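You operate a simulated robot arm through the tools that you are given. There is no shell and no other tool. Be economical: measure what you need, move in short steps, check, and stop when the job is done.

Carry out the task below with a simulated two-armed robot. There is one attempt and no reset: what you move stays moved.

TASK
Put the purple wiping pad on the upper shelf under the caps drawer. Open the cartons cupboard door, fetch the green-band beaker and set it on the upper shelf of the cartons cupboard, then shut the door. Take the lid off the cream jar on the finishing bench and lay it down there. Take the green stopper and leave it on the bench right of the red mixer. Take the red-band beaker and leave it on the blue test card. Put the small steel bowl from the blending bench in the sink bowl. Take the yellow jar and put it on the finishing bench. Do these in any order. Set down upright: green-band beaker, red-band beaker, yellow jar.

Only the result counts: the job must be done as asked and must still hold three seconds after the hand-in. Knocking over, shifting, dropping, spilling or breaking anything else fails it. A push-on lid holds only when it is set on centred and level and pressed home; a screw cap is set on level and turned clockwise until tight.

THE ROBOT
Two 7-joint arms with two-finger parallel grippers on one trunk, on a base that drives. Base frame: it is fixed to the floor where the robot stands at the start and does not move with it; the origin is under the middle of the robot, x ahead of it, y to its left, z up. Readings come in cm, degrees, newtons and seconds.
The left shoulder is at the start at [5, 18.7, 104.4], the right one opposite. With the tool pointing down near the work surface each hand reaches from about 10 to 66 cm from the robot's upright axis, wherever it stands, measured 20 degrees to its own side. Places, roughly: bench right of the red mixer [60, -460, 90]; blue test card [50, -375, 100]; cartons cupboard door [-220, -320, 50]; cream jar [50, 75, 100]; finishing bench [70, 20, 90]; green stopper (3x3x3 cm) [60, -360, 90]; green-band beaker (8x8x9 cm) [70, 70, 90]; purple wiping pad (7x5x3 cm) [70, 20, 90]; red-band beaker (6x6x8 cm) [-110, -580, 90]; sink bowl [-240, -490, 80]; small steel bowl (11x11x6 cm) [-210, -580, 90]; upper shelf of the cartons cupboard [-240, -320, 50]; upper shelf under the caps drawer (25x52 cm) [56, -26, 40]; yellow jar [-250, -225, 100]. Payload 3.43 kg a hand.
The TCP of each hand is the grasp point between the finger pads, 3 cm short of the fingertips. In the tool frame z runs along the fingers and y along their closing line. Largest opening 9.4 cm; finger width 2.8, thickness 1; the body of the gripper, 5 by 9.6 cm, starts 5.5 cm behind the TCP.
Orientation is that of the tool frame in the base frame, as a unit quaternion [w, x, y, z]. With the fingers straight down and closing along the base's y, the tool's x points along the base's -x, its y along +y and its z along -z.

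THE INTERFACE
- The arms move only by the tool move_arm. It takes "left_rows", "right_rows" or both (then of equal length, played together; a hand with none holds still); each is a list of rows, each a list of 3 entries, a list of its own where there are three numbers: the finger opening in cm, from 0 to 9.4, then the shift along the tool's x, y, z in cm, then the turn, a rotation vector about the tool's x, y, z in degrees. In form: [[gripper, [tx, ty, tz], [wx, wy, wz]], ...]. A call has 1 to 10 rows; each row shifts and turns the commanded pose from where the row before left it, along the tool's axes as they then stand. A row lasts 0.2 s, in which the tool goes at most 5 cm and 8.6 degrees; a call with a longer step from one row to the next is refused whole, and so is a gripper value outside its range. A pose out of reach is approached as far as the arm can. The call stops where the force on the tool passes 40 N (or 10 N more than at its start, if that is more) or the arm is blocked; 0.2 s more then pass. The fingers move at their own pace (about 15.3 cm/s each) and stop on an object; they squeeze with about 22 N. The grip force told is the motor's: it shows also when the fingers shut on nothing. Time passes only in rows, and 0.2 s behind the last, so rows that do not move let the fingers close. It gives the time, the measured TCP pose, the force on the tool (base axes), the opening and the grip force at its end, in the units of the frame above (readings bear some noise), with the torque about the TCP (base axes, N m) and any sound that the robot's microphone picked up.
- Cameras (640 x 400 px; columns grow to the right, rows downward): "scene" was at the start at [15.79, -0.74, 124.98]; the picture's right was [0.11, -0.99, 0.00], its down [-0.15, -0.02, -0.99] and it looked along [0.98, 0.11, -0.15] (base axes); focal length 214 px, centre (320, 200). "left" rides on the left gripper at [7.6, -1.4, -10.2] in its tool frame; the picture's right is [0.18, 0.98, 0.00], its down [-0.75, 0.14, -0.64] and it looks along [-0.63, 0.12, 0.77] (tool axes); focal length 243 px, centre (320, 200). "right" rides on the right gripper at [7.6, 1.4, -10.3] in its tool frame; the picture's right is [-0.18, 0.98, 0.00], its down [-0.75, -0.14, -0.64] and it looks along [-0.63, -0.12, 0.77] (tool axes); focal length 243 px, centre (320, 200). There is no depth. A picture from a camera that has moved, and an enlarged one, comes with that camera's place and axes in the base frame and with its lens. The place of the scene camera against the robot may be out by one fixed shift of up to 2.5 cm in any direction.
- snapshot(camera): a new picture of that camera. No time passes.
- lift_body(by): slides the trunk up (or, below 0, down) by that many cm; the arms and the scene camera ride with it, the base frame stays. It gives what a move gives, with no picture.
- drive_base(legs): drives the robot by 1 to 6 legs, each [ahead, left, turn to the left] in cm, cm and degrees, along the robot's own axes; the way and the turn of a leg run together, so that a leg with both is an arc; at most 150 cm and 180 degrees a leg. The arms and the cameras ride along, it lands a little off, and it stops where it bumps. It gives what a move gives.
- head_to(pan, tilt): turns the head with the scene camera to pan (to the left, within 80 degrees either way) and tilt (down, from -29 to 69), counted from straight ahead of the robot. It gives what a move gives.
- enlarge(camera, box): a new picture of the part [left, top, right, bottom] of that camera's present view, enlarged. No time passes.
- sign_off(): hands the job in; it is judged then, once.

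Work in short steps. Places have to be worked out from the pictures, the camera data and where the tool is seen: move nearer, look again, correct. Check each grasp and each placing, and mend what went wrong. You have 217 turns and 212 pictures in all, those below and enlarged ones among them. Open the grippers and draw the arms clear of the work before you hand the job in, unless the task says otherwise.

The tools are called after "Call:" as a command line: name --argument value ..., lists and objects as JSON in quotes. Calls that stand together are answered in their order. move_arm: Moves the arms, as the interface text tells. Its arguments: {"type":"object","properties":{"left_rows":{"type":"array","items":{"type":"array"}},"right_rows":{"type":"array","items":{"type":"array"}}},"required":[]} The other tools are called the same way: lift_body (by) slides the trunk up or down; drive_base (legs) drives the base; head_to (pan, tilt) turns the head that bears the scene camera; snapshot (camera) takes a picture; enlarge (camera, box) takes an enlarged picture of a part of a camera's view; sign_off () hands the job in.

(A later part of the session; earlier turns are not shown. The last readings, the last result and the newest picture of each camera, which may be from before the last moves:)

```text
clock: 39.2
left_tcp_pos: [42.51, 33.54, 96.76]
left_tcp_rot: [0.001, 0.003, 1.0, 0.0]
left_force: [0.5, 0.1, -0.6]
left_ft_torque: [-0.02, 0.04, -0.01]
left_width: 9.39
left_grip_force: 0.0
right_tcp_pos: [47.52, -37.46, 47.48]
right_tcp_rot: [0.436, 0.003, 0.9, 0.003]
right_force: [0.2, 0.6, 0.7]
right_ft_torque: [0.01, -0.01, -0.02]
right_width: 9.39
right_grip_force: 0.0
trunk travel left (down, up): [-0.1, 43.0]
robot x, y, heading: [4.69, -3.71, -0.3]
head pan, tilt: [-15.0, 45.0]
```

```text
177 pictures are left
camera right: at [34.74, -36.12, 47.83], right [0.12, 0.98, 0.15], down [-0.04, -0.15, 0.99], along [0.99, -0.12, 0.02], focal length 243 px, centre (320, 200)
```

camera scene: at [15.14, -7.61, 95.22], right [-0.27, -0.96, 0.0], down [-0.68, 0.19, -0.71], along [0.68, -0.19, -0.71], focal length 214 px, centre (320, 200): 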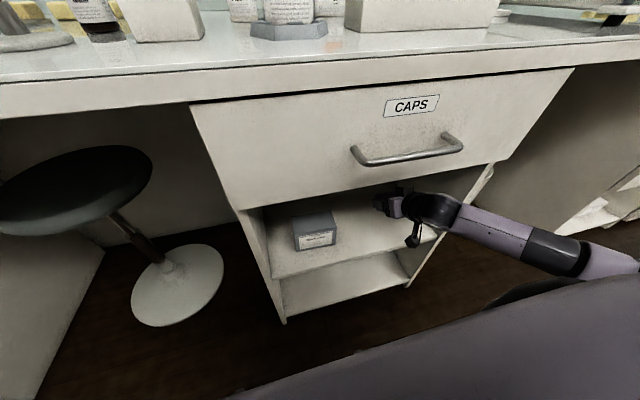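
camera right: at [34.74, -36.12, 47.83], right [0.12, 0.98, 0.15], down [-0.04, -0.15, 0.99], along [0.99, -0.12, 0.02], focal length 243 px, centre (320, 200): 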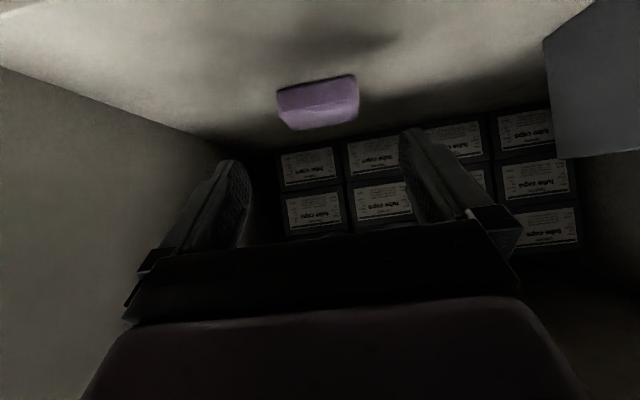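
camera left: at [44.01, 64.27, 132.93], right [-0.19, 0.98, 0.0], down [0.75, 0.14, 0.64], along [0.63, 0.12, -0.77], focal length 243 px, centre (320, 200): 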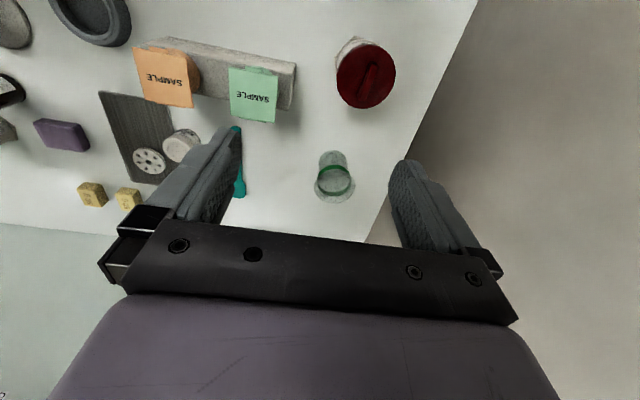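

The pad lies on the shelf. Drive back, then restore hand pitch and trunk.

Call:
drive_base --legs '[[-36, 0, 0]]'

Call:
snapshot --camera "scene"

Call:
lift_body --by 35

Call:
move_arm --right_rows '[[9.4, [0, 1.5, 0], [0, 8.5, 0]], [9.4, [0, 1.5, 0], [0, 8.5, 0]], [9.4, [0, 1.5, 0], [0, 8.5, 0]], [9.4, [0, 1.5, 0], [0, 8.5, 0]], [9.4, [0, 1.5, 0], [0, 8.5, 0]], [9.4, [0, 1.5, 0], [0, 8.5, 0]], [9.4, [0, 1.5, -4], [0, 0, 0]], [9.4, [0, 1.5, -4], [0, 0, 0]], [9.4, [0, 1.5, -4], [0, 0, 0]], [9.4, [0, 1.5, -4], [0, 0, 0]]]'

```text
clock: 41.5
left_tcp_pos: [6.99, 33.86, 96.8]
left_tcp_rot: [0.0, 0.003, 1.0, -0.001]
left_force: [0.3, 0.2, -0.2]
left_ft_torque: [0.05, 0.02, 0.01]
left_width: 9.42
left_grip_force: 0.1
right_tcp_pos: [12.02, -37.22, 47.52]
right_tcp_rot: [0.437, 0.002, 0.9, 0.002]
right_force: [-0.5, -0.3, 0.0]
right_ft_torque: [0.0, 0.02, 0.0]
right_width: 9.39
right_grip_force: 0.0
trunk travel left (down, up): [-0.1, 43.0]
robot x, y, heading: [-30.98, -3.36, -0.5]
head pan, tilt: [-15.0, 45.0]
```

```text
176 pictures are left
camera scene: at [-16.4, -7.39, 93.42], right [-0.27, -0.96, 0.0], down [-0.68, 0.19, -0.71], along [0.68, -0.19, -0.71], focal length 214 px, centre (320, 200)
```

scene: 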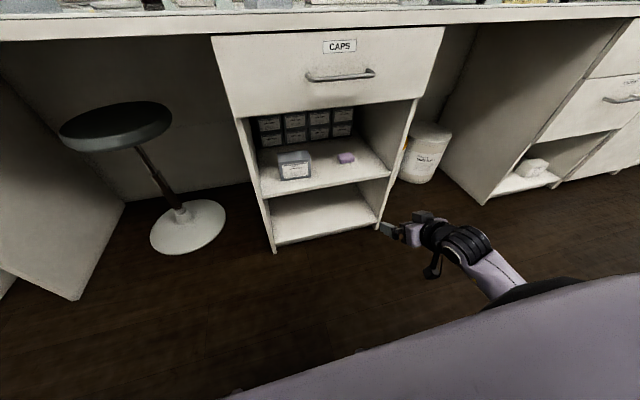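

```text
clock: 44.9
left_tcp_pos: [7.05, 33.79, 131.88]
left_tcp_rot: [0.001, 0.003, 1.0, 0.0]
left_force: [-0.3, -0.5, 0.0]
left_ft_torque: [0.01, -0.02, 0.01]
left_width: 9.4
left_grip_force: 0.1
right_tcp_pos: [11.94, -37.25, 82.54]
right_tcp_rot: [0.436, 0.003, 0.9, 0.001]
right_force: [-0.4, 0.8, 0.0]
right_ft_torque: [0.0, 0.01, 0.0]
right_width: 9.42
right_grip_force: 0.1
trunk travel left (down, up): [-35.1, 8.0]
robot x, y, heading: [-30.83, -3.82, -0.6]
head pan, tilt: [-15.0, 45.0]
```

```text
clock: 47.1
left_tcp_pos: [7.05, 33.87, 131.8]
left_tcp_rot: [0.001, 0.002, 1.0, 0.0]
left_force: [-0.2, -0.1, -0.8]
left_ft_torque: [0.01, 0.02, -0.01]
left_width: 9.39
left_grip_force: 0.0
right_tcp_pos: [11.83, -22.18, 98.77]
right_tcp_rot: [0.006, 0.003, 1.0, 0.002]
right_force: [-0.7, 0.0, 0.4]
right_ft_torque: [-0.02, -0.04, 0.02]
right_width: 9.43
right_grip_force: 0.0
trunk travel left (down, up): [-35.1, 8.0]
robot x, y, heading: [-30.74, -3.38, -0.5]
head pan, tilt: [-15.0, 45.0]
```

The pad is on the shelf. Next, the cream jar: bring both hands in and up, then drive to stand in front of it, turned left.

Call:
move_arm --left_rows '[[9.4, [0, -3.4, 0], [0, 0, 0]], [9.4, [0, -3.4, 0], [0, 0, 0]], [9.4, [0, -3.4, 0], [0, 0, 0]], [9.4, [0, -3.4, 0], [0, 0, 0]], [9.4, [0, -3.4, 0], [0, 0, 0]], [9.4, [0, -3.4, 0], [0, 0, 0]]]' --right_rows '[[9.4, [0, 0, -4.2], [0, 0, 0]], [9.4, [0, 0, -4.2], [0, 0, 0]], [9.4, [0, 0, -4.2], [0, 0, 0]], [9.4, [0, 0, -4.2], [0, 0, 0]], [9.4, [0, 0, -4.2], [0, 0, 0]], [9.4, [0, 0, -4.2], [0, 0, 0]]]'

Call:
drive_base --legs '[[0, 42, 0], [0, 0, 25], [18, 0, 0]]'

Call:
head_to --pan 5 --tilt 40

Call:
snapshot --camera "scene"

Call:
snapshot --camera "left"

```text
clock: 48.5
left_tcp_pos: [4.84, 15.6, 129.01]
left_tcp_rot: [0.002, 0.002, 1.0, -0.001]
left_force: [-0.6, 0.0, 0.0]
left_ft_torque: [-0.03, -0.03, 0.0]
left_width: 9.4
left_grip_force: 0.0
left hand out of reach, approached as far as the arm can: row 4, 5, 6
right_tcp_pos: [11.4, -22.62, 123.96]
right_tcp_rot: [0.007, 0.002, 1.0, 0.003]
right_force: [-0.2, -0.4, 1.6]
right_ft_torque: [-0.05, 0.0, -0.01]
right_width: 9.42
right_grip_force: 0.1
trunk travel left (down, up): [-35.1, 8.0]
robot x, y, heading: [-30.65, -3.6, -0.7]
head pan, tilt: [-15.0, 45.0]
```

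```text
clock: 55.1
left_tcp_pos: [10.44, 78.35, 129.02]
left_tcp_rot: [0.001, -0.211, 0.977, 0.0]
left_force: [-0.5, -0.2, 0.2]
left_ft_torque: [0.01, 0.02, 0.01]
left_width: 9.4
left_grip_force: 0.1
right_tcp_pos: [32.33, 46.41, 123.83]
right_tcp_rot: [0.006, -0.212, 0.977, 0.004]
right_force: [0.2, 0.9, 0.0]
right_ft_torque: [0.02, 0.01, 0.05]
right_width: 9.41
right_grip_force: 0.0
trunk travel left (down, up): [-35.1, 8.0]
robot x, y, heading: [-14.4, 46.06, 24.6]
head pan, tilt: [-15.0, 45.0]
```

```text
clock: 55.9
left_tcp_pos: [10.37, 78.39, 129.01]
left_tcp_rot: [0.001, -0.212, 0.977, -0.001]
left_force: [-0.3, -0.6, -0.3]
left_ft_torque: [0.04, 0.0, 0.05]
left_width: 9.43
left_grip_force: 0.3
right_tcp_pos: [32.33, 46.37, 123.82]
right_tcp_rot: [0.006, -0.213, 0.977, 0.004]
right_force: [0.5, -0.2, -0.2]
right_ft_torque: [-0.01, 0.01, 0.02]
right_width: 9.39
right_grip_force: 0.0
trunk travel left (down, up): [-35.1, 8.0]
robot x, y, heading: [-14.05, 46.3, 24.6]
head pan, tilt: [5.0, 40.0]
```

```text
175 pictures are left
camera scene: at [-0.61, 50.95, 129.14], right [0.49, -0.87, 0.0], down [-0.56, -0.32, -0.77], along [0.67, 0.38, -0.64], focal length 214 px, centre (320, 200)
```

scene: 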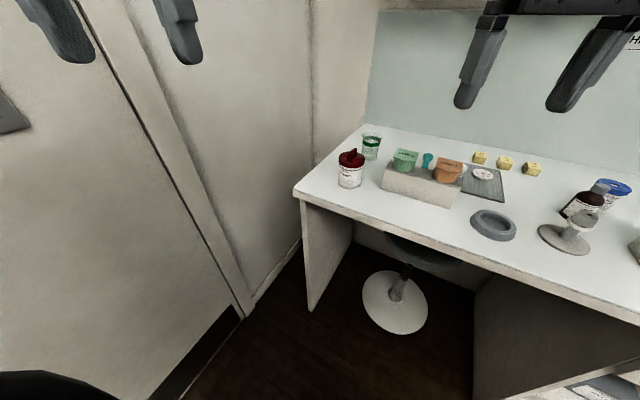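

```text
174 pictures are left
camera left: at [3.98, 73.77, 139.29], right [-0.58, 0.82, 0.0], down [0.62, 0.44, 0.64], along [0.53, 0.37, -0.77], focal length 243 px, centre (320, 200)
```

left: 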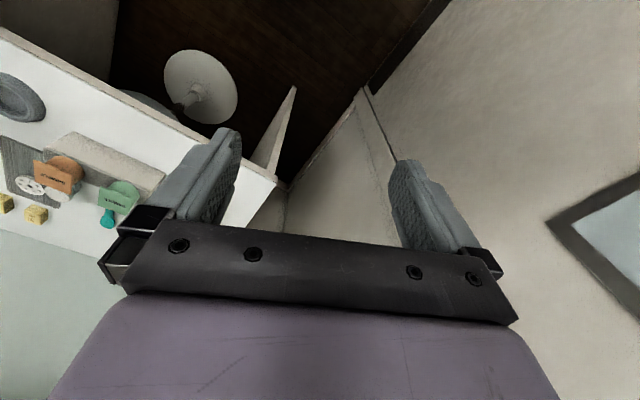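

Clear. Drive 20 cm ahead toward the jar, then look.

Call:
drive_base --legs '[[20, 0, 0]]'

Call:
snapshot --camera "scene"

Call:
snapshot --camera "right"

Call:
snapshot --camera "left"

```text
clock: 57.5
left_tcp_pos: [28.37, 86.66, 129.01]
left_tcp_rot: [0.0, -0.213, 0.977, 0.0]
left_force: [-1.4, -0.9, -0.3]
left_ft_torque: [-0.01, 0.02, -0.01]
left_width: 9.4
left_grip_force: 0.0
right_tcp_pos: [50.43, 54.79, 123.72]
right_tcp_rot: [0.006, -0.214, 0.977, 0.004]
right_force: [0.0, -0.6, -0.5]
right_ft_torque: [-0.01, 0.02, -0.02]
right_width: 9.41
right_grip_force: 0.2
trunk travel left (down, up): [-35.1, 8.0]
robot x, y, heading: [3.94, 54.22, 24.5]
head pan, tilt: [5.0, 40.0]
```

```text
173 pictures are left
camera scene: at [17.47, 59.24, 129.14], right [0.49, -0.87, 0.0], down [-0.56, -0.32, -0.77], along [0.67, 0.38, -0.64], focal length 214 px, centre (320, 200)
```

scene: 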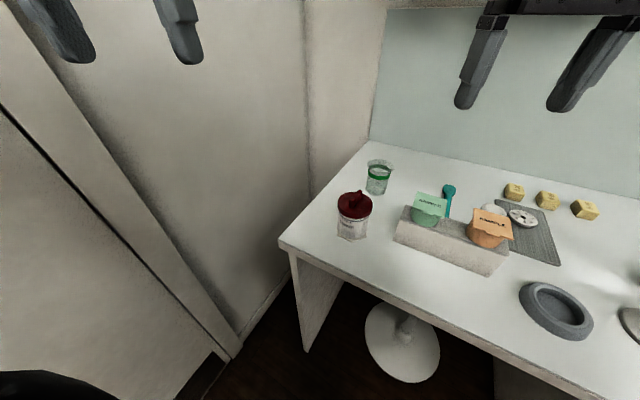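

```text
172 pictures are left
camera right: at [42.82, 52.67, 133.97], right [-0.24, 0.97, 0.01], down [0.74, 0.18, 0.65], along [0.63, 0.17, -0.76], focal length 243 px, centre (320, 200)
```

right: 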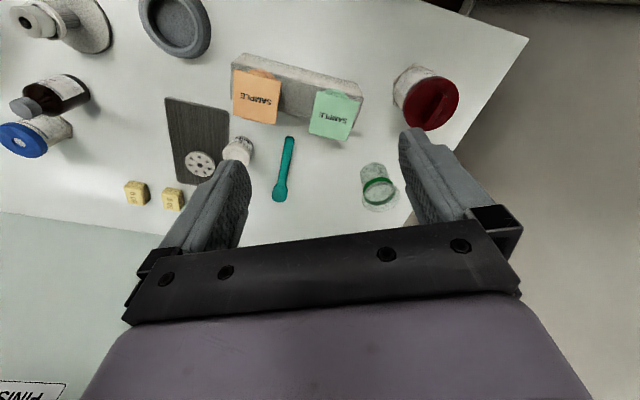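

```text
171 pictures are left
camera left: at [22.01, 82.06, 139.28], right [-0.58, 0.82, 0.0], down [0.62, 0.44, 0.64], along [0.53, 0.37, -0.77], focal length 243 px, centre (320, 200)
```

left: 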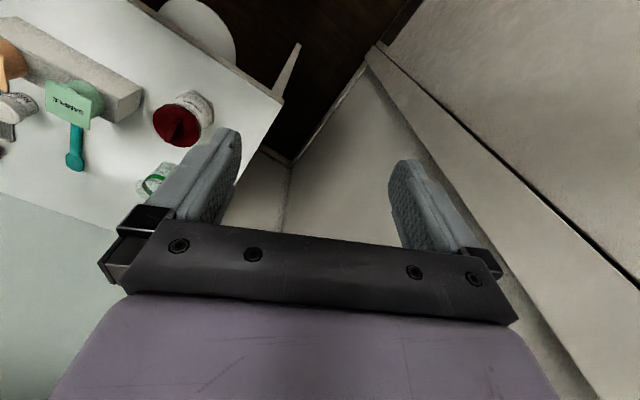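

Jar lid triangulates to about [51, 71.8, z≈98]. Move the left hand over it and the right hand aside.

Call:
move_arm --left_rows '[[9.4, [-2.0, -3.3, 0], [0, 0, 0]], [9.4, [-2.0, -3.3, 0], [0, 0, 0]], [9.4, [-2.0, -3.3, 0], [0, 0, 0]], [9.4, [-2.0, -3.3, 0], [0, 0, 0]], [9.4, [-2.0, -3.3, 0], [0, 0, 0]], [9.4, [-2.0, -3.3, 0], [0, 0, 0]], [9.4, [-2.2, -3.0, 0], [0, 0, 0]]]' --right_rows '[[9.4, [2, -2, 0], [0, 0, 0]], [9.4, [2, -2, 0], [0, 0, 0]], [9.4, [2, -2, 0], [0, 0, 0]], [9.4, [2, -2, 0], [0, 0, 0]], [9.4, [0, 0, 0], [0, 0, 0]], [9.4, [0, 0, 0], [0, 0, 0]], [9.4, [0, 0, 0], [0, 0, 0]]]'

Call:
snapshot --camera "left"

Call:
snapshot --camera "right"

```text
clock: 59.1
left_tcp_pos: [32.65, 86.05, 121.58]
left_tcp_rot: [0.002, -0.213, 0.977, -0.001]
left_force: [0.2, -0.8, 0.7]
left_ft_torque: [-0.02, 0.0, 0.04]
left_width: 9.41
left_grip_force: 0.1
left hand out of reach, approached as far as the arm can: row 1, 2, 3, 4, 5, 6, 7
right_tcp_pos: [46.48, 44.18, 123.62]
right_tcp_rot: [0.006, -0.213, 0.977, 0.004]
right_force: [-0.6, -0.7, -0.9]
right_ft_torque: [-0.02, 0.06, 0.01]
right_width: 9.4
right_grip_force: 0.0
trunk travel left (down, up): [-35.1, 8.0]
robot x, y, heading: [3.78, 54.36, 24.7]
head pan, tilt: [5.0, 40.0]
```

```text
170 pictures are left
camera left: at [26.3, 81.45, 131.77], right [-0.58, 0.82, 0.0], down [0.62, 0.44, 0.64], along [0.53, 0.37, -0.76], focal length 243 px, centre (320, 200)
```

left: 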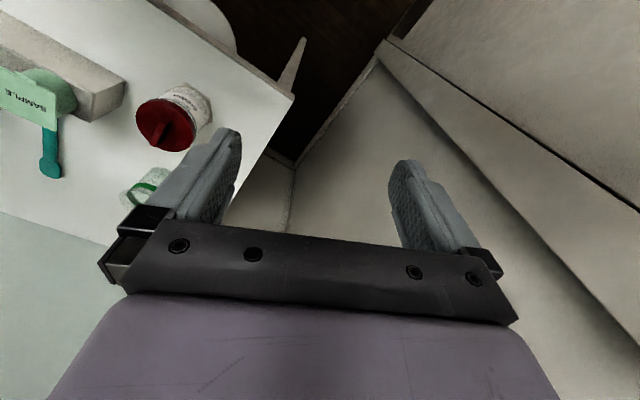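

```text
169 pictures are left
camera right: at [38.87, 42.0, 133.72], right [-0.24, 0.97, 0.01], down [0.74, 0.18, 0.65], along [0.63, 0.17, -0.76], focal length 243 px, centre (320, 200)
```

right: 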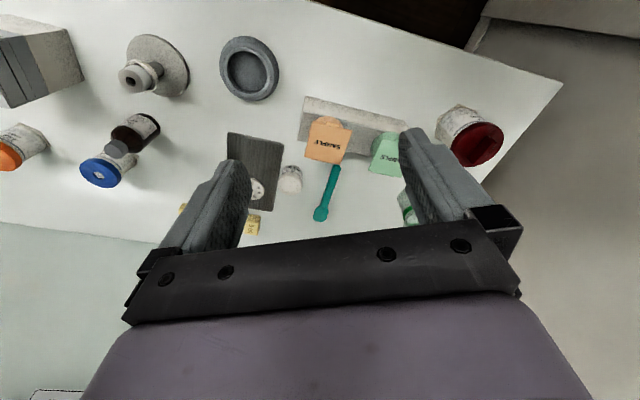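

The left arm is cramped there. Turning the base 20° right puts the left hand nearer the jar naturally.

Call:
drive_base --legs '[[0, 0, -20]]'

Call:
snapshot --camera "left"

```text
clock: 60.6
left_tcp_pos: [41.68, 74.27, 121.51]
left_tcp_rot: [0.002, -0.042, 0.999, -0.001]
left_force: [-0.7, -0.9, 0.4]
left_ft_torque: [0.03, 0.0, -0.01]
left_width: 9.39
left_grip_force: 0.0
right_tcp_pos: [40.42, 30.24, 123.58]
right_tcp_rot: [0.007, -0.043, 0.999, 0.003]
right_force: [-0.8, -0.5, 0.0]
right_ft_torque: [0.01, 0.0, -0.01]
right_width: 9.41
right_grip_force: 0.0
trunk travel left (down, up): [-35.1, 8.0]
robot x, y, heading: [3.95, 54.26, 5.0]
head pan, tilt: [5.0, 40.0]
```

```text
168 pictures are left
camera left: at [34.18, 72.18, 131.8], right [-0.27, 0.96, 0.0], down [0.74, 0.2, 0.64], along [0.62, 0.17, -0.76], focal length 243 px, centre (320, 200)
```

left: 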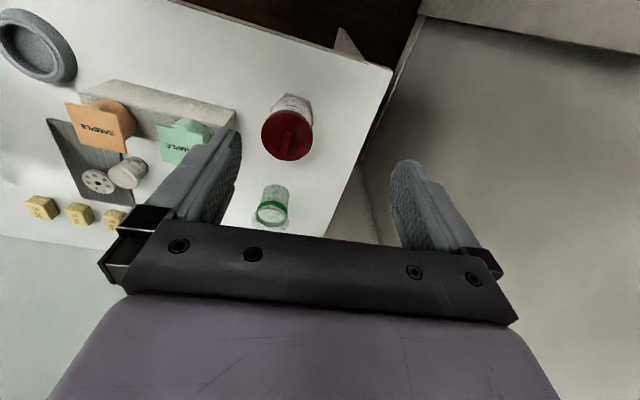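

Lid centre ≈[50.3, 71.6], its bar along x — suits closing along y. Move over it and down to z≈110.

Call:
move_arm --left_rows '[[9.4, [-3, -1.2, 2], [0, 0, 0]], [9.4, [-3, -1.2, 2], [0, 0, 0]], [9.4, [-2.4, -1, 3], [0, 0, 0]], [9.4, [0, 0, 4], [0, 0, 0]]]'

Call:
snapshot --camera "left"

Call:
snapshot --camera "scene"

```text
clock: 61.6
left_tcp_pos: [47.25, 76.82, 112.96]
left_tcp_rot: [0.002, -0.042, 0.999, 0.0]
left_force: [-0.6, 1.0, -0.1]
left_ft_torque: [-0.02, 0.04, -0.01]
left_width: 9.38
left_grip_force: 0.1
left hand out of reach, approached as far as the arm can: row 1, 2, 3
right_tcp_pos: [40.45, 30.24, 123.58]
right_tcp_rot: [0.007, -0.042, 0.999, 0.002]
right_force: [0.3, -0.5, 0.4]
right_ft_torque: [0.0, 0.03, 0.0]
right_width: 9.41
right_grip_force: 0.1
trunk travel left (down, up): [-35.1, 8.0]
robot x, y, heading: [4.09, 54.32, 4.5]
head pan, tilt: [5.0, 40.0]
```

```text
167 pictures are left
camera left: at [39.83, 74.73, 123.29], right [-0.27, 0.96, 0.0], down [0.74, 0.21, 0.64], along [0.62, 0.17, -0.77], focal length 243 px, centre (320, 200)
```

left: 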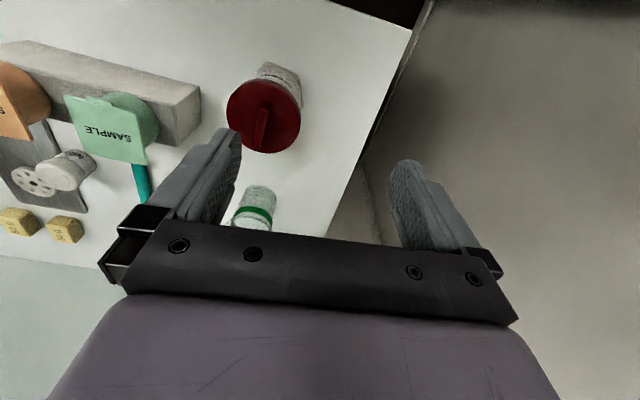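

```text
166 pictures are left
camera scene: at [18.93, 54.52, 129.14], right [0.17, -0.99, 0.0], down [-0.63, -0.11, -0.77], along [0.75, 0.13, -0.64], focal length 214 px, centre (320, 200)
```

scene: 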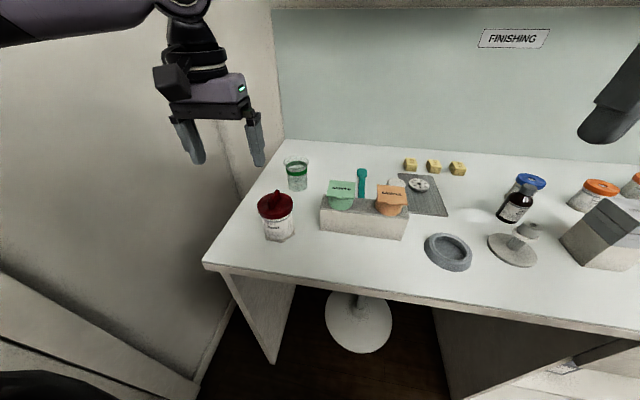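

Lid re-measured at [50, 71.6]. Continue sideways.

Call:
move_arm --left_rows '[[9.4, [-1, -2, 1], [0, 0, 0]], [9.4, [-1, -2, 1], [0, 0, 0]], [9.4, [-0.4, -1.4, 1], [0, 0, 0]], [9.4, [0, 0, 0], [0, 0, 0]]]'

Call:
snapshot --camera "left"

```text
clock: 62.6
left_tcp_pos: [48.02, 75.33, 111.9]
left_tcp_rot: [0.002, -0.042, 0.999, -0.002]
left_force: [0.6, -0.9, 0.2]
left_ft_torque: [-0.03, 0.01, -0.02]
left_width: 9.39
left_grip_force: 0.1
left hand out of reach, approached as far as the arm can: row 1, 2, 3
right_tcp_pos: [40.49, 30.25, 123.72]
right_tcp_rot: [0.008, -0.044, 0.999, 0.002]
right_force: [-0.2, 0.4, 0.3]
right_ft_torque: [0.0, 0.02, 0.02]
right_width: 9.4
right_grip_force: 0.1
trunk travel left (down, up): [-35.1, 8.0]
robot x, y, heading: [4.04, 54.6, 4.6]
head pan, tilt: [5.0, 40.0]
```

```text
165 pictures are left
camera left: at [40.48, 73.2, 122.32], right [-0.27, 0.96, 0.0], down [0.74, 0.21, 0.64], along [0.62, 0.17, -0.77], focal length 243 px, centre (320, 200)
```

left: 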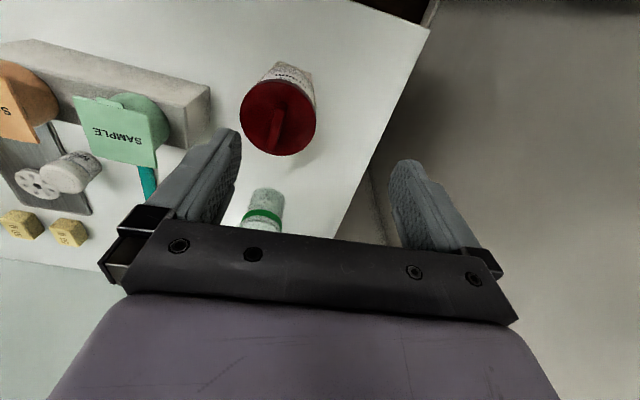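

Arm limit again; shift with the base instead (2 ahead, 3.7 right).

Call:
drive_base --legs '[[1.8, -3.9, 0]]'

Call:
snapshot --camera "left"

```text
clock: 63.6
left_tcp_pos: [50.19, 71.54, 111.97]
left_tcp_rot: [0.002, -0.042, 0.999, -0.002]
left_force: [-0.2, 0.1, 0.1]
left_ft_torque: [0.03, 0.0, 0.01]
left_width: 9.39
left_grip_force: 0.1
right_tcp_pos: [42.48, 26.37, 123.7]
right_tcp_rot: [0.007, -0.043, 0.999, 0.004]
right_force: [-0.2, -0.1, -0.2]
right_ft_torque: [0.01, 0.0, 0.03]
right_width: 9.41
right_grip_force: 0.0
trunk travel left (down, up): [-35.1, 8.0]
robot x, y, heading: [5.94, 50.52, 4.7]
head pan, tilt: [5.0, 40.0]
```

```text
164 pictures are left
camera left: at [42.58, 69.45, 122.33], right [-0.27, 0.96, 0.0], down [0.74, 0.21, 0.64], along [0.62, 0.17, -0.76], focal length 243 px, centre (320, 200)
```

left: 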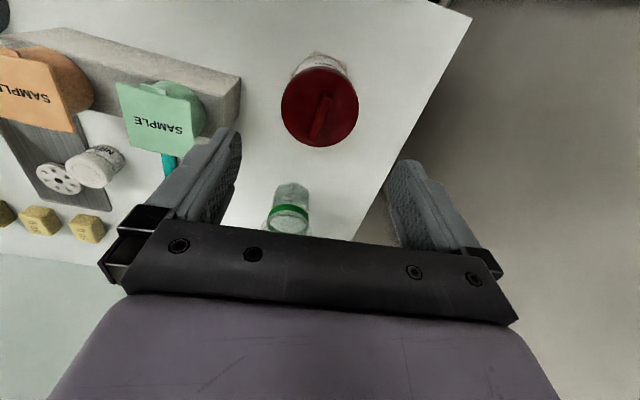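

Aligned over the bar. Align rotation (~6° ) and descend to z≈104.

Call:
move_arm --left_rows '[[6, [-0.6, 0.1, 2], [0, 0, 3.3]], [5, [0, 0, 3], [0, 0, 3.3]], [5, [0, 0, 3], [0, 0, 0]]]'

Call:
snapshot --camera "left"

Call:
enlarge --camera "scene" --box '[180, 80, 380, 260]'

```text
clock: 64.4
left_tcp_pos: [50.69, 71.6, 103.97]
left_tcp_rot: [0.002, 0.016, 1.0, -0.002]
left_force: [-0.1, 0.3, -0.1]
left_ft_torque: [0.0, -0.01, 0.01]
left_width: 4.99
left_grip_force: 0.0
right_tcp_pos: [42.51, 26.39, 123.51]
right_tcp_rot: [0.007, -0.043, 0.999, 0.003]
right_force: [0.6, 0.2, -0.2]
right_ft_torque: [-0.02, -0.01, 0.0]
right_width: 9.41
right_grip_force: 0.0
trunk travel left (down, up): [-35.1, 8.0]
robot x, y, heading: [6.08, 50.79, 4.8]
head pan, tilt: [5.0, 40.0]
```

```text
163 pictures are left
camera left: at [43.04, 70.43, 114.34], right [-0.15, 0.99, 0.0], down [0.75, 0.12, 0.64], along [0.64, 0.09, -0.76], focal length 243 px, centre (320, 200)
```

left: 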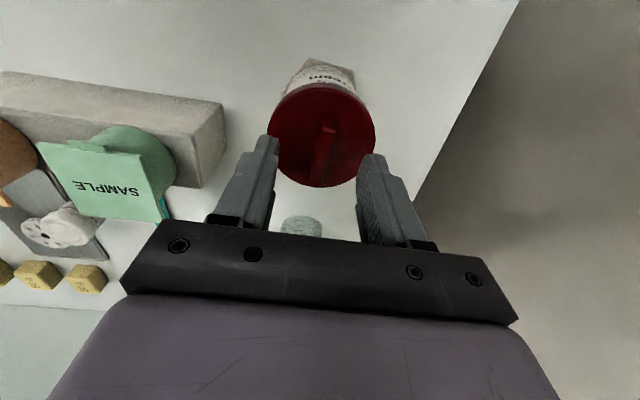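

```text
2.22 times, centred on (280, 170) of scene
camera zoom: at [21.02, 50.79, 129.14], right [0.17, -0.99, 0.0], down [-0.63, -0.11, -0.77], along [0.75, 0.13, -0.64], focal length 477 px, centre (409, 267)
```

zoom: 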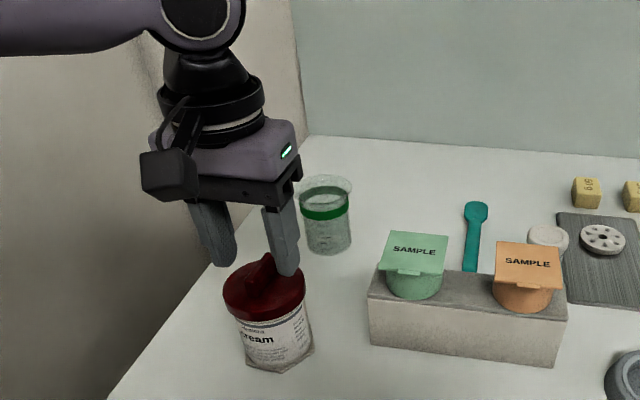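

Centred on the bar. Descend until contact with the lid top, then close.

Call:
move_arm --left_rows '[[5, [0, 0, 1.2], [0, 0, 0]], [5, [0, 0, 0.5], [0, 0, 0]], [5, [0, 0, 0.4], [0, 0, 0]], [0, [0, 0, 0], [0, 0, 0]], [0, [0, 0, 0], [0, 0, 0]], [0, [0, 0, 0], [0, 0, 0]]]'

Call:
enlarge --camera "scene" --box '[220, 140, 340, 260]'

```text
clock: 65.8
left_tcp_pos: [50.88, 71.82, 102.0]
left_tcp_rot: [0.002, 0.016, 1.0, -0.001]
left_force: [-0.2, -0.1, 0.6]
left_ft_torque: [0.04, 0.03, 0.0]
left_width: 0.85
left_grip_force: 21.7
right_tcp_pos: [42.45, 26.53, 123.55]
right_tcp_rot: [0.007, -0.043, 0.999, 0.002]
right_force: [0.1, -0.1, -0.2]
right_ft_torque: [-0.01, 0.03, -0.02]
right_width: 9.39
right_grip_force: 0.1
trunk travel left (down, up): [-35.1, 8.0]
robot x, y, heading: [5.94, 50.69, 5.0]
head pan, tilt: [5.0, 40.0]
```

```text
3.33 times, centred on (280, 200) of scene
camera zoom: at [20.99, 50.77, 129.15], right [0.17, -0.99, 0.0], down [-0.63, -0.11, -0.77], along [0.76, 0.13, -0.64], focal length 715 px, centre (453, 200)
```

zoom: 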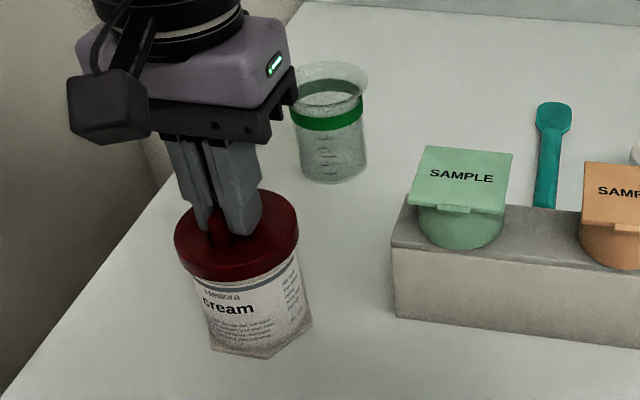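

The bar is gripped (0.85 cm). Test with a gentle lift, watching the force and sound.

Call:
move_arm --left_rows '[[0, [0, 0, -0.4], [0, 0, 0]], [0, [0, 0, -0.4], [0, 0, 0]], [0, [0, 0, -0.4], [0, 0, 0]]]'

Call:
enlarge --camera "scene" --box '[220, 140, 340, 260]'

```text
clock: 66.6
left_tcp_pos: [50.71, 71.78, 103.19]
left_tcp_rot: [0.002, 0.015, 1.0, -0.001]
left_force: [-0.2, 0.6, -0.1]
left_ft_torque: [-0.01, 0.0, -0.01]
left_width: 0.84
left_grip_force: 22.1
right_tcp_pos: [42.55, 26.39, 123.62]
right_tcp_rot: [0.007, -0.043, 0.999, 0.003]
right_force: [0.4, 0.4, -0.3]
right_ft_torque: [0.0, 0.03, 0.0]
right_width: 9.42
right_grip_force: 0.1
trunk travel left (down, up): [-35.1, 8.0]
robot x, y, heading: [6.14, 50.85, 4.8]
head pan, tilt: [5.0, 40.0]
```

```text
3.33 times, centred on (280, 200) of scene
camera zoom: at [21.0, 50.77, 129.15], right [0.17, -0.99, 0.0], down [-0.63, -0.11, -0.77], along [0.76, 0.13, -0.64], focal length 715 px, centre (453, 200)
```

zoom: 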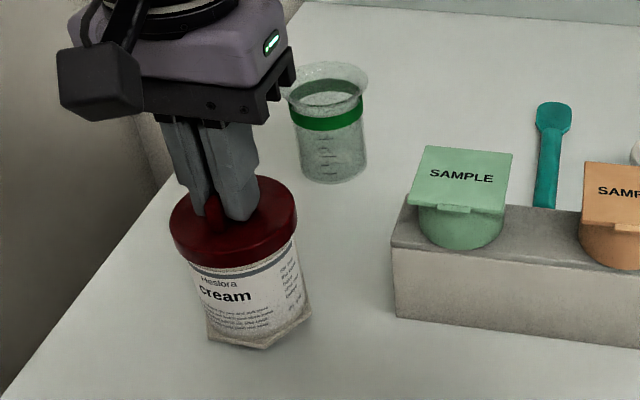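

The jar rises with the lid, so the body must be held. Set the jar back down gently; then bring the right hand round to grip the jar body.

Call:
move_arm --left_rows '[[0, [0, 0, 0.5], [0, 0, 0]], [0, [0, 0, 0.4], [0, 0, 0]], [0, [0, 0, 0.3], [0, 0, 0]], [0, [0, 0, 0.1], [0, 0, 0]], [0, [0, 0, 0], [0, 0, 0]]]' --right_rows '[[9.4, [4, 1, 0], [0, 0, 0]], [9.4, [4, 1, 0], [0, 0, 0]], [9.4, [4, 1, 0], [0, 0, 0]], [9.4, [0, 2, 4], [0, 0, 0]], [9.4, [0, 2, 4], [0, 0, 0]]]'

Call:
enlarge --camera "scene" --box '[220, 140, 340, 260]'

```text
clock: 67.8
left_tcp_pos: [50.67, 71.66, 101.92]
left_tcp_rot: [0.002, 0.016, 1.0, -0.002]
left_force: [-2.8, 0.1, 8.1]
left_ft_torque: [0.14, 0.31, 0.01]
left_width: 0.85
left_grip_force: 21.9
right_tcp_pos: [29.99, 32.35, 115.5]
right_tcp_rot: [0.007, -0.042, 0.999, 0.004]
right_force: [-0.5, -0.1, 0.1]
right_ft_torque: [0.01, -0.05, -0.03]
right_width: 9.41
right_grip_force: 0.1
trunk travel left (down, up): [-35.1, 8.0]
robot x, y, heading: [5.9, 50.84, 4.6]
head pan, tilt: [5.0, 40.0]
```

```text
3.33 times, centred on (280, 200) of scene
camera zoom: at [20.89, 50.75, 129.18], right [0.17, -0.99, 0.0], down [-0.63, -0.11, -0.77], along [0.76, 0.13, -0.64], focal length 715 px, centre (453, 200)
```

zoom: 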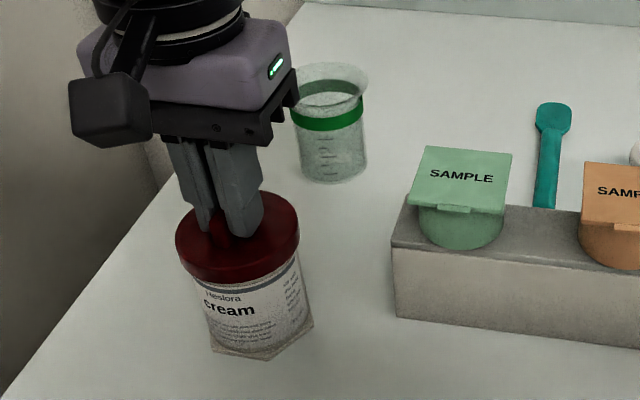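

Jar stands again with the left holding its lid. Pitch the right hand forward ~65° while shifting left.

Call:
move_arm --right_rows '[[9.4, [-1, 2, 2], [0, -8.2, 0]], [9.4, [-1, 2, 2], [0, -8.2, 0]], [9.4, [0, 2, 2], [0, -8.2, 0]], [9.4, [0, 2, 1], [0, -8.2, 0]], [9.4, [0, 2, 0], [0, -8.2, 0]], [9.4, [0, 2, 0], [0, -8.2, 0]], [9.4, [0, 2, 0], [0, -8.2, 0]], [9.4, [0, 2, 0], [0, -8.2, 0]]]'

Call:
snapshot --camera "scene"

Call:
snapshot --camera "right"

```text
clock: 68.3
left_tcp_pos: [50.8, 71.64, 101.97]
left_tcp_rot: [0.003, 0.016, 1.0, -0.002]
left_force: [-1.4, 1.2, 3.0]
left_ft_torque: [0.1, 0.09, 0.02]
left_width: 0.83
left_grip_force: 21.6
right_tcp_pos: [30.81, 34.23, 114.13]
right_tcp_rot: [0.068, -0.048, 0.996, 0.009]
right_force: [-1.6, -5.8, 18.2]
right_ft_torque: [0.6, 1.68, 0.57]
right_width: 9.39
right_grip_force: 0.1
trunk travel left (down, up): [-35.1, 8.0]
robot x, y, heading: [5.95, 50.81, 4.7]
head pan, tilt: [5.0, 40.0]
stopped in row 2 (right hand): the force on the tool passed its limit at 133 N (the readings are from after the stop); the commanded pose is now the measured one
```

```text
158 pictures are left
camera scene: at [20.94, 50.74, 129.14], right [0.17, -0.99, 0.0], down [-0.63, -0.11, -0.77], along [0.76, 0.13, -0.64], focal length 214 px, centre (320, 200)
```

scene: 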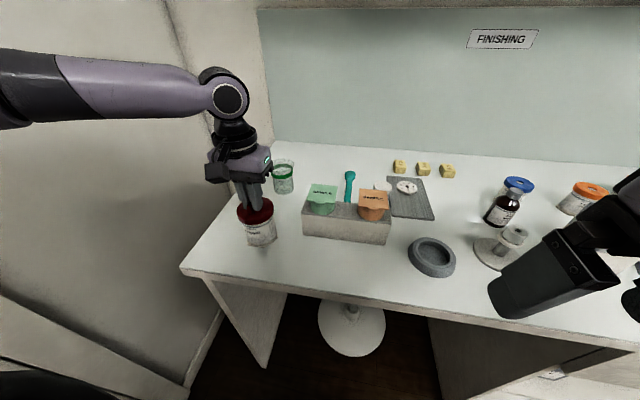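

```text
157 pictures are left
camera right: at [21.72, 34.57, 123.16], right [0.09, 1.0, 0.04], down [0.67, -0.08, 0.74], along [0.74, -0.04, -0.67], focal length 243 px, centre (320, 200)
```

right: 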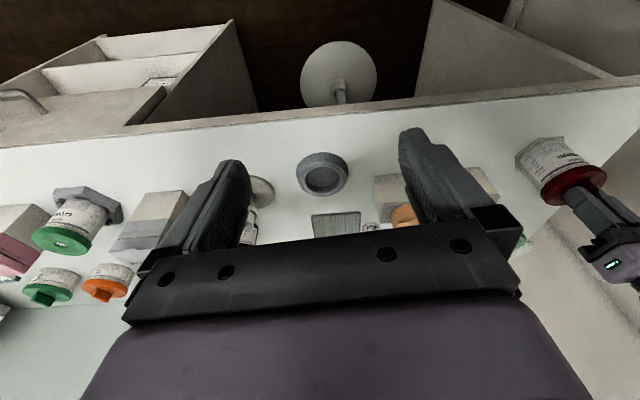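

The right wrist bumped near my own head. Move it away: right and forward first, then lower, then left.

Call:
move_arm --right_rows '[[9.4, [-1, -2, 0], [0, 0, 0]], [9.4, [-4, -1, 0], [0, 0, 0]], [9.4, [-4, 0, 0], [0, 0, 0]], [9.4, [-2, 0, 3], [0, 0, 0]], [9.4, [0, 0, 4], [0, 0, 0]], [9.4, [0, 0, 4], [0, 0, 0]]]'

Call:
snapshot --camera "scene"

```text
clock: 69.7
left_tcp_pos: [50.61, 71.67, 101.86]
left_tcp_rot: [0.004, 0.015, 1.0, -0.002]
left_force: [0.1, 0.2, 5.3]
left_ft_torque: [0.04, 0.01, 0.0]
left_width: 0.84
left_grip_force: 21.7
right_tcp_pos: [43.47, 32.29, 104.52]
right_tcp_rot: [0.071, -0.05, 0.996, 0.008]
right_force: [0.2, 0.5, 0.3]
right_ft_torque: [0.0, 0.0, 0.01]
right_width: 9.41
right_grip_force: 0.0
trunk travel left (down, up): [-35.1, 8.0]
robot x, y, heading: [6.23, 51.04, 4.6]
head pan, tilt: [5.0, 40.0]
```

```text
156 pictures are left
camera scene: at [20.95, 50.75, 129.16], right [0.17, -0.99, 0.0], down [-0.63, -0.11, -0.77], along [0.76, 0.13, -0.64], focal length 214 px, centre (320, 200)
```

scene: 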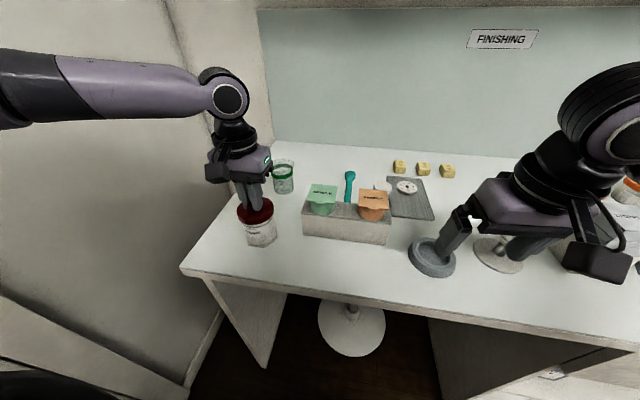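

Move left to y≈52 with pitch increasing gradually.

Call:
move_arm --right_rows '[[9.4, [0, 3.5, 0], [0, 0, 0]], [9.4, [0, 3.5, 0], [0, 0, 0]], [9.4, [0, 3.5, 0], [0, -5, 0]], [9.4, [0, 3.5, 0], [0, -8, 0]], [9.4, [0, 3, 0], [0, -8, 0]], [9.4, [0, 2, 0.5], [0, -8, 0]], [9.4, [0, 0, 0.5], [0, -8, 0]]]'

Call:
snapshot --camera "scene"

Call:
snapshot --camera "right"

```text
clock: 71.3
left_tcp_pos: [50.73, 71.66, 101.89]
left_tcp_rot: [0.003, 0.016, 1.0, -0.002]
left_force: [-0.1, 0.4, 5.7]
left_ft_torque: [0.08, -0.04, 0.02]
left_width: 0.85
left_grip_force: 21.8
right_tcp_pos: [42.03, 51.37, 103.97]
right_tcp_rot: [0.383, -0.045, 0.922, 0.024]
right_force: [-0.6, -0.5, 0.3]
right_ft_torque: [0.01, 0.04, 0.04]
right_width: 9.39
right_grip_force: 0.1
trunk travel left (down, up): [-35.1, 8.0]
robot x, y, heading: [6.12, 50.97, 4.7]
head pan, tilt: [5.0, 40.0]
```

```text
155 pictures are left
camera scene: at [20.95, 50.76, 129.15], right [0.17, -0.99, 0.0], down [-0.63, -0.11, -0.77], along [0.76, 0.13, -0.64], focal length 214 px, centre (320, 200)
```

scene: 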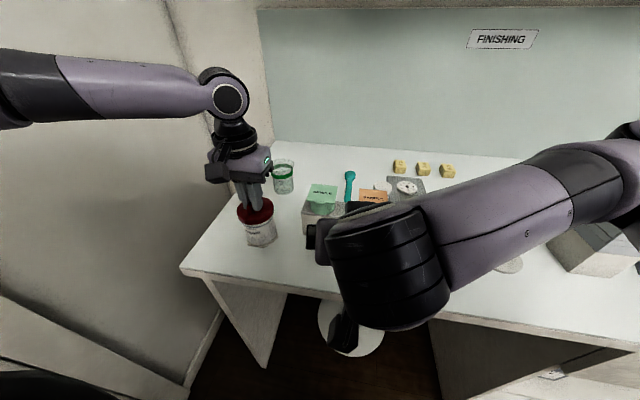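

```text
154 pictures are left
camera right: at [29.37, 51.52, 105.78], right [0.03, 0.99, 0.14], down [0.09, -0.14, 0.99], along [1.0, -0.02, -0.1], focal length 243 px, centre (320, 200)
```

right: 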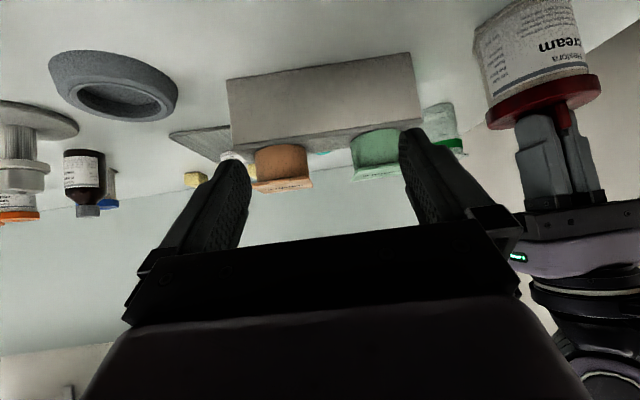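

Good view. Finish pitching to ~65°, lower to z≈95 in front of the jar.

Call:
move_arm --right_rows '[[9.4, [0, 2.5, 0], [0, -7, 0]], [9.4, [0, 2.5, 0], [0, -7, 0]], [9.4, [0, 2.5, 0], [0, -6, 0]], [9.4, [2.3, 3, 0], [0, 0, 0]], [9.4, [2.3, 3, 0], [0, 0, 0]], [9.4, [2.3, 3, 0], [0, 0, 0]], [9.4, [2.3, 3, 0], [0, 0, 0]]]'

Call:
snapshot --camera "scene"

Call:
snapshot --camera "right"

```text
clock: 73.1
left_tcp_pos: [50.81, 71.72, 102.03]
left_tcp_rot: [0.003, 0.016, 1.0, -0.001]
left_force: [-1.6, 0.1, 2.4]
left_ft_torque: [0.05, 0.07, 0.0]
left_width: 0.85
left_grip_force: 21.8
right_tcp_pos: [41.83, 65.9, 95.7]
right_tcp_rot: [0.544, -0.016, 0.839, 0.01]
right_force: [0.8, 0.2, 0.7]
right_ft_torque: [0.0, 0.0, 0.02]
right_width: 9.42
right_grip_force: 0.0
right hand out of reach, approached as far as the arm can: row 6, 7
trunk travel left (down, up): [-35.1, 8.0]
robot x, y, heading: [5.96, 50.67, 4.7]
head pan, tilt: [5.0, 40.0]
stopped in row 7 (right hand): the arm was blocked; the commanded pose is now the measured one
```

```text
153 pictures are left
camera scene: at [20.96, 50.76, 129.15], right [0.17, -0.99, 0.0], down [-0.63, -0.11, -0.77], along [0.76, 0.13, -0.64], focal length 214 px, centre (320, 200)
```

scene: 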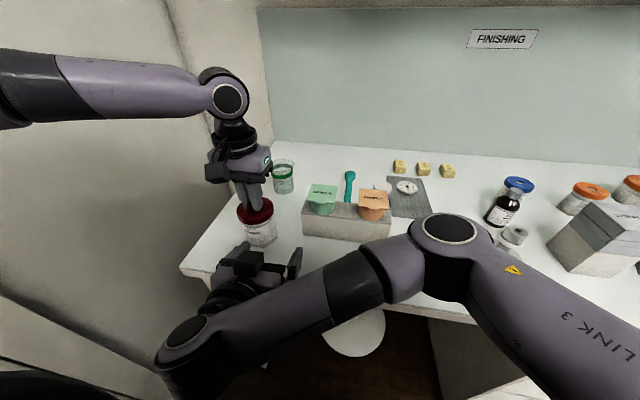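

```text
152 pictures are left
camera right: at [29.34, 66.67, 92.97], right [0.04, 0.99, 0.17], down [-0.27, -0.15, 0.95], along [0.96, -0.08, 0.26], focal length 243 px, centre (320, 200)
```

right: 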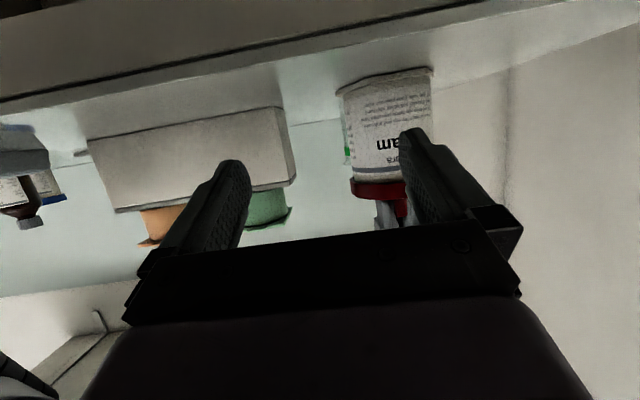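

The wrist is bent sharply; yaw the right hand ~32° left so it points at the jar.

Call:
move_arm --right_rows '[[9.4, [0, 0, 0], [-7.2, 0, -3.4]], [9.4, [0, 0, 0], [-7.2, 0, -3.4]], [9.4, [0, 0, 0], [-7.2, 0, -3.4]], [9.4, [0, 0, 0], [-7.2, 0, -3.4]]]'

Call:
snapshot --camera "scene"

Call:
snapshot --camera "right"

```text
clock: 74.1
left_tcp_pos: [50.75, 71.75, 101.85]
left_tcp_rot: [0.003, 0.016, 1.0, -0.002]
left_force: [-0.6, 0.6, 4.8]
left_ft_torque: [0.04, 0.02, 0.01]
left_width: 0.85
left_grip_force: 22.2
right_tcp_pos: [41.61, 65.95, 95.85]
right_tcp_rot: [0.52, -0.251, 0.801, 0.156]
right_force: [-0.7, -0.1, 0.4]
right_ft_torque: [-0.02, -0.01, 0.02]
right_width: 9.4
right_grip_force: 0.2
trunk travel left (down, up): [-35.1, 8.0]
robot x, y, heading: [5.54, 50.72, 4.7]
head pan, tilt: [5.0, 40.0]
```

```text
151 pictures are left
camera scene: at [20.95, 50.76, 129.15], right [0.17, -0.99, 0.0], down [-0.63, -0.11, -0.77], along [0.76, 0.13, -0.64], focal length 214 px, centre (320, 200)
```

scene: 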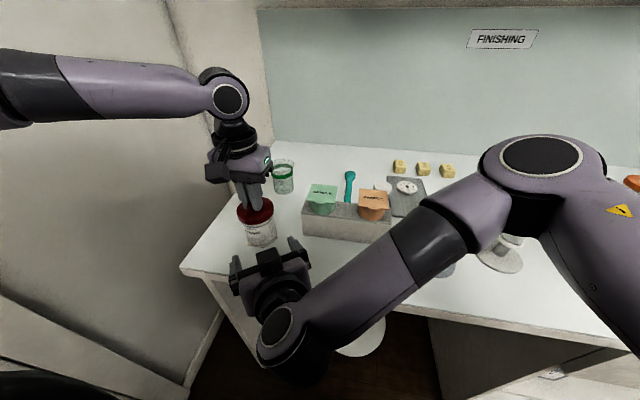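

```text
150 pictures are left
camera right: at [30.51, 60.02, 93.08], right [-0.5, 0.85, 0.16], down [-0.15, -0.27, 0.95], along [0.85, 0.45, 0.26], focal length 243 px, centre (320, 200)
```

right: 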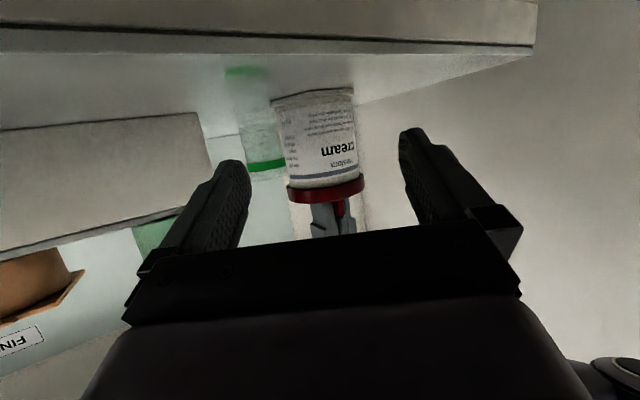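

The jar is centred between the fingers. Advance ~9 cm along the fingers with slight rise.

Call:
move_arm --right_rows '[[9.4, [-0.8, 0, 2.3], [0, 0, 0]], [9.4, [-0.8, 0, 2.3], [0, 0, 0]], [9.4, [-0.8, 0, 2.3], [0, 0, 0]], [9.4, [0, 0, 1], [0, 0, 0]]]'

Call:
snapshot --camera "right"

Call:
enlarge --camera "scene" --box '[180, 140, 340, 260]'

```text
clock: 75.1
left_tcp_pos: [50.6, 71.66, 101.82]
left_tcp_rot: [0.003, 0.016, 1.0, -0.002]
left_force: [0.1, 0.0, 4.5]
left_ft_torque: [0.07, -0.04, -0.03]
left_width: 0.86
left_grip_force: 22.1
right_tcp_pos: [48.48, 70.44, 94.66]
right_tcp_rot: [0.522, -0.25, 0.801, 0.156]
right_force: [0.1, 0.3, -0.5]
right_ft_torque: [0.0, 0.01, -0.02]
right_width: 9.44
right_grip_force: 0.1
trunk travel left (down, up): [-35.1, 8.0]
robot x, y, heading: [6.42, 50.72, 4.6]
head pan, tilt: [5.0, 40.0]
```

```text
149 pictures are left
camera right: at [37.35, 64.61, 91.93], right [-0.49, 0.86, 0.16], down [-0.16, -0.26, 0.95], along [0.86, 0.45, 0.26], focal length 243 px, centre (320, 200)
```

right: 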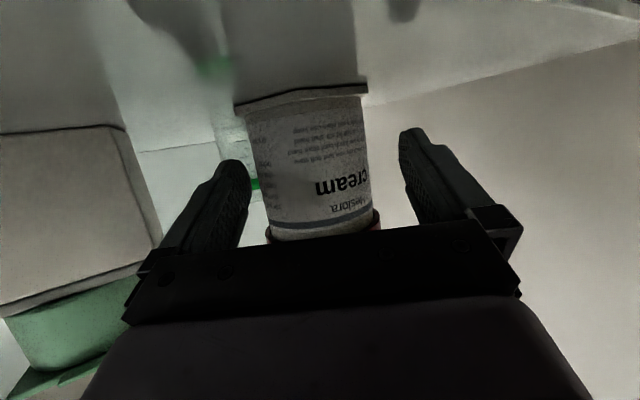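

```text
3.33 times, centred on (260, 200) of scene
camera zoom: at [20.95, 50.76, 129.15], right [0.17, -0.99, 0.0], down [-0.63, -0.11, -0.77], along [0.76, 0.13, -0.64], focal length 715 px, centre (520, 200)
```

zoom: 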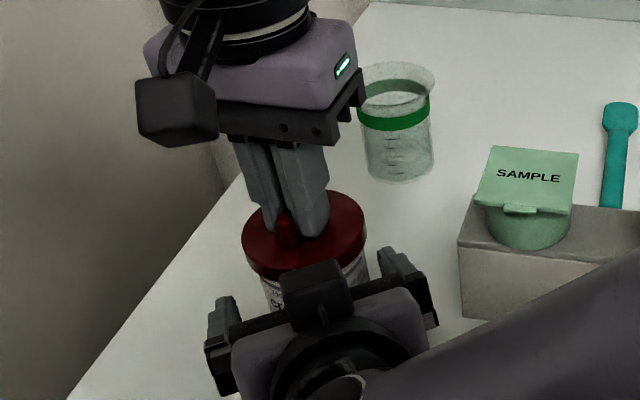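

Nearly there; advance 1.2 more and close on the body.

Call:
move_arm --right_rows '[[9.4, [-0.4, -0.2, 1.2], [0, 0, 0]], [4, [0, 0, 0], [0, 0, 0]], [4, [0, 0, 0], [0, 0, 0]], [4, [0, 0, 0], [0, 0, 0]]]'

Call:
snapshot --camera "right"

```text
clock: 76.1
left_tcp_pos: [50.66, 71.9, 101.95]
left_tcp_rot: [0.001, 0.015, 1.0, -0.002]
left_force: [-5.3, 13.3, 8.3]
left_ft_torque: [0.4, 0.1, 0.03]
left_width: 0.85
left_grip_force: 22.1
right_tcp_pos: [49.72, 70.98, 94.69]
right_tcp_rot: [0.522, -0.249, 0.801, 0.155]
right_force: [6.9, -15.9, 0.0]
right_ft_torque: [0.38, -0.02, -0.19]
right_width: 7.15
right_grip_force: 22.4
trunk travel left (down, up): [-35.1, 8.0]
robot x, y, heading: [5.89, 50.23, 4.9]
head pan, tilt: [5.0, 40.0]
```

```text
147 pictures are left
camera right: at [38.64, 65.08, 91.88], right [-0.49, 0.86, 0.16], down [-0.16, -0.26, 0.95], along [0.86, 0.44, 0.26], focal length 243 px, centre (320, 200)
```

right: 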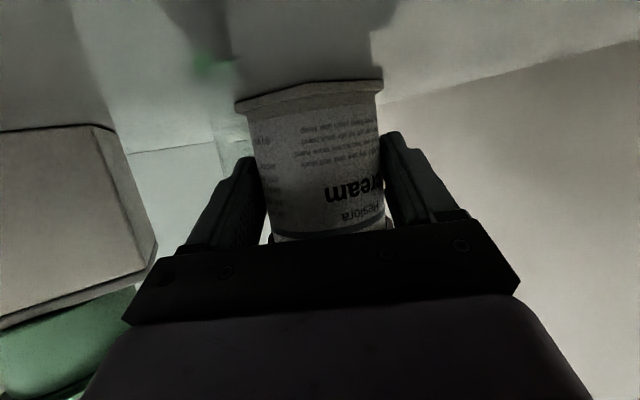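

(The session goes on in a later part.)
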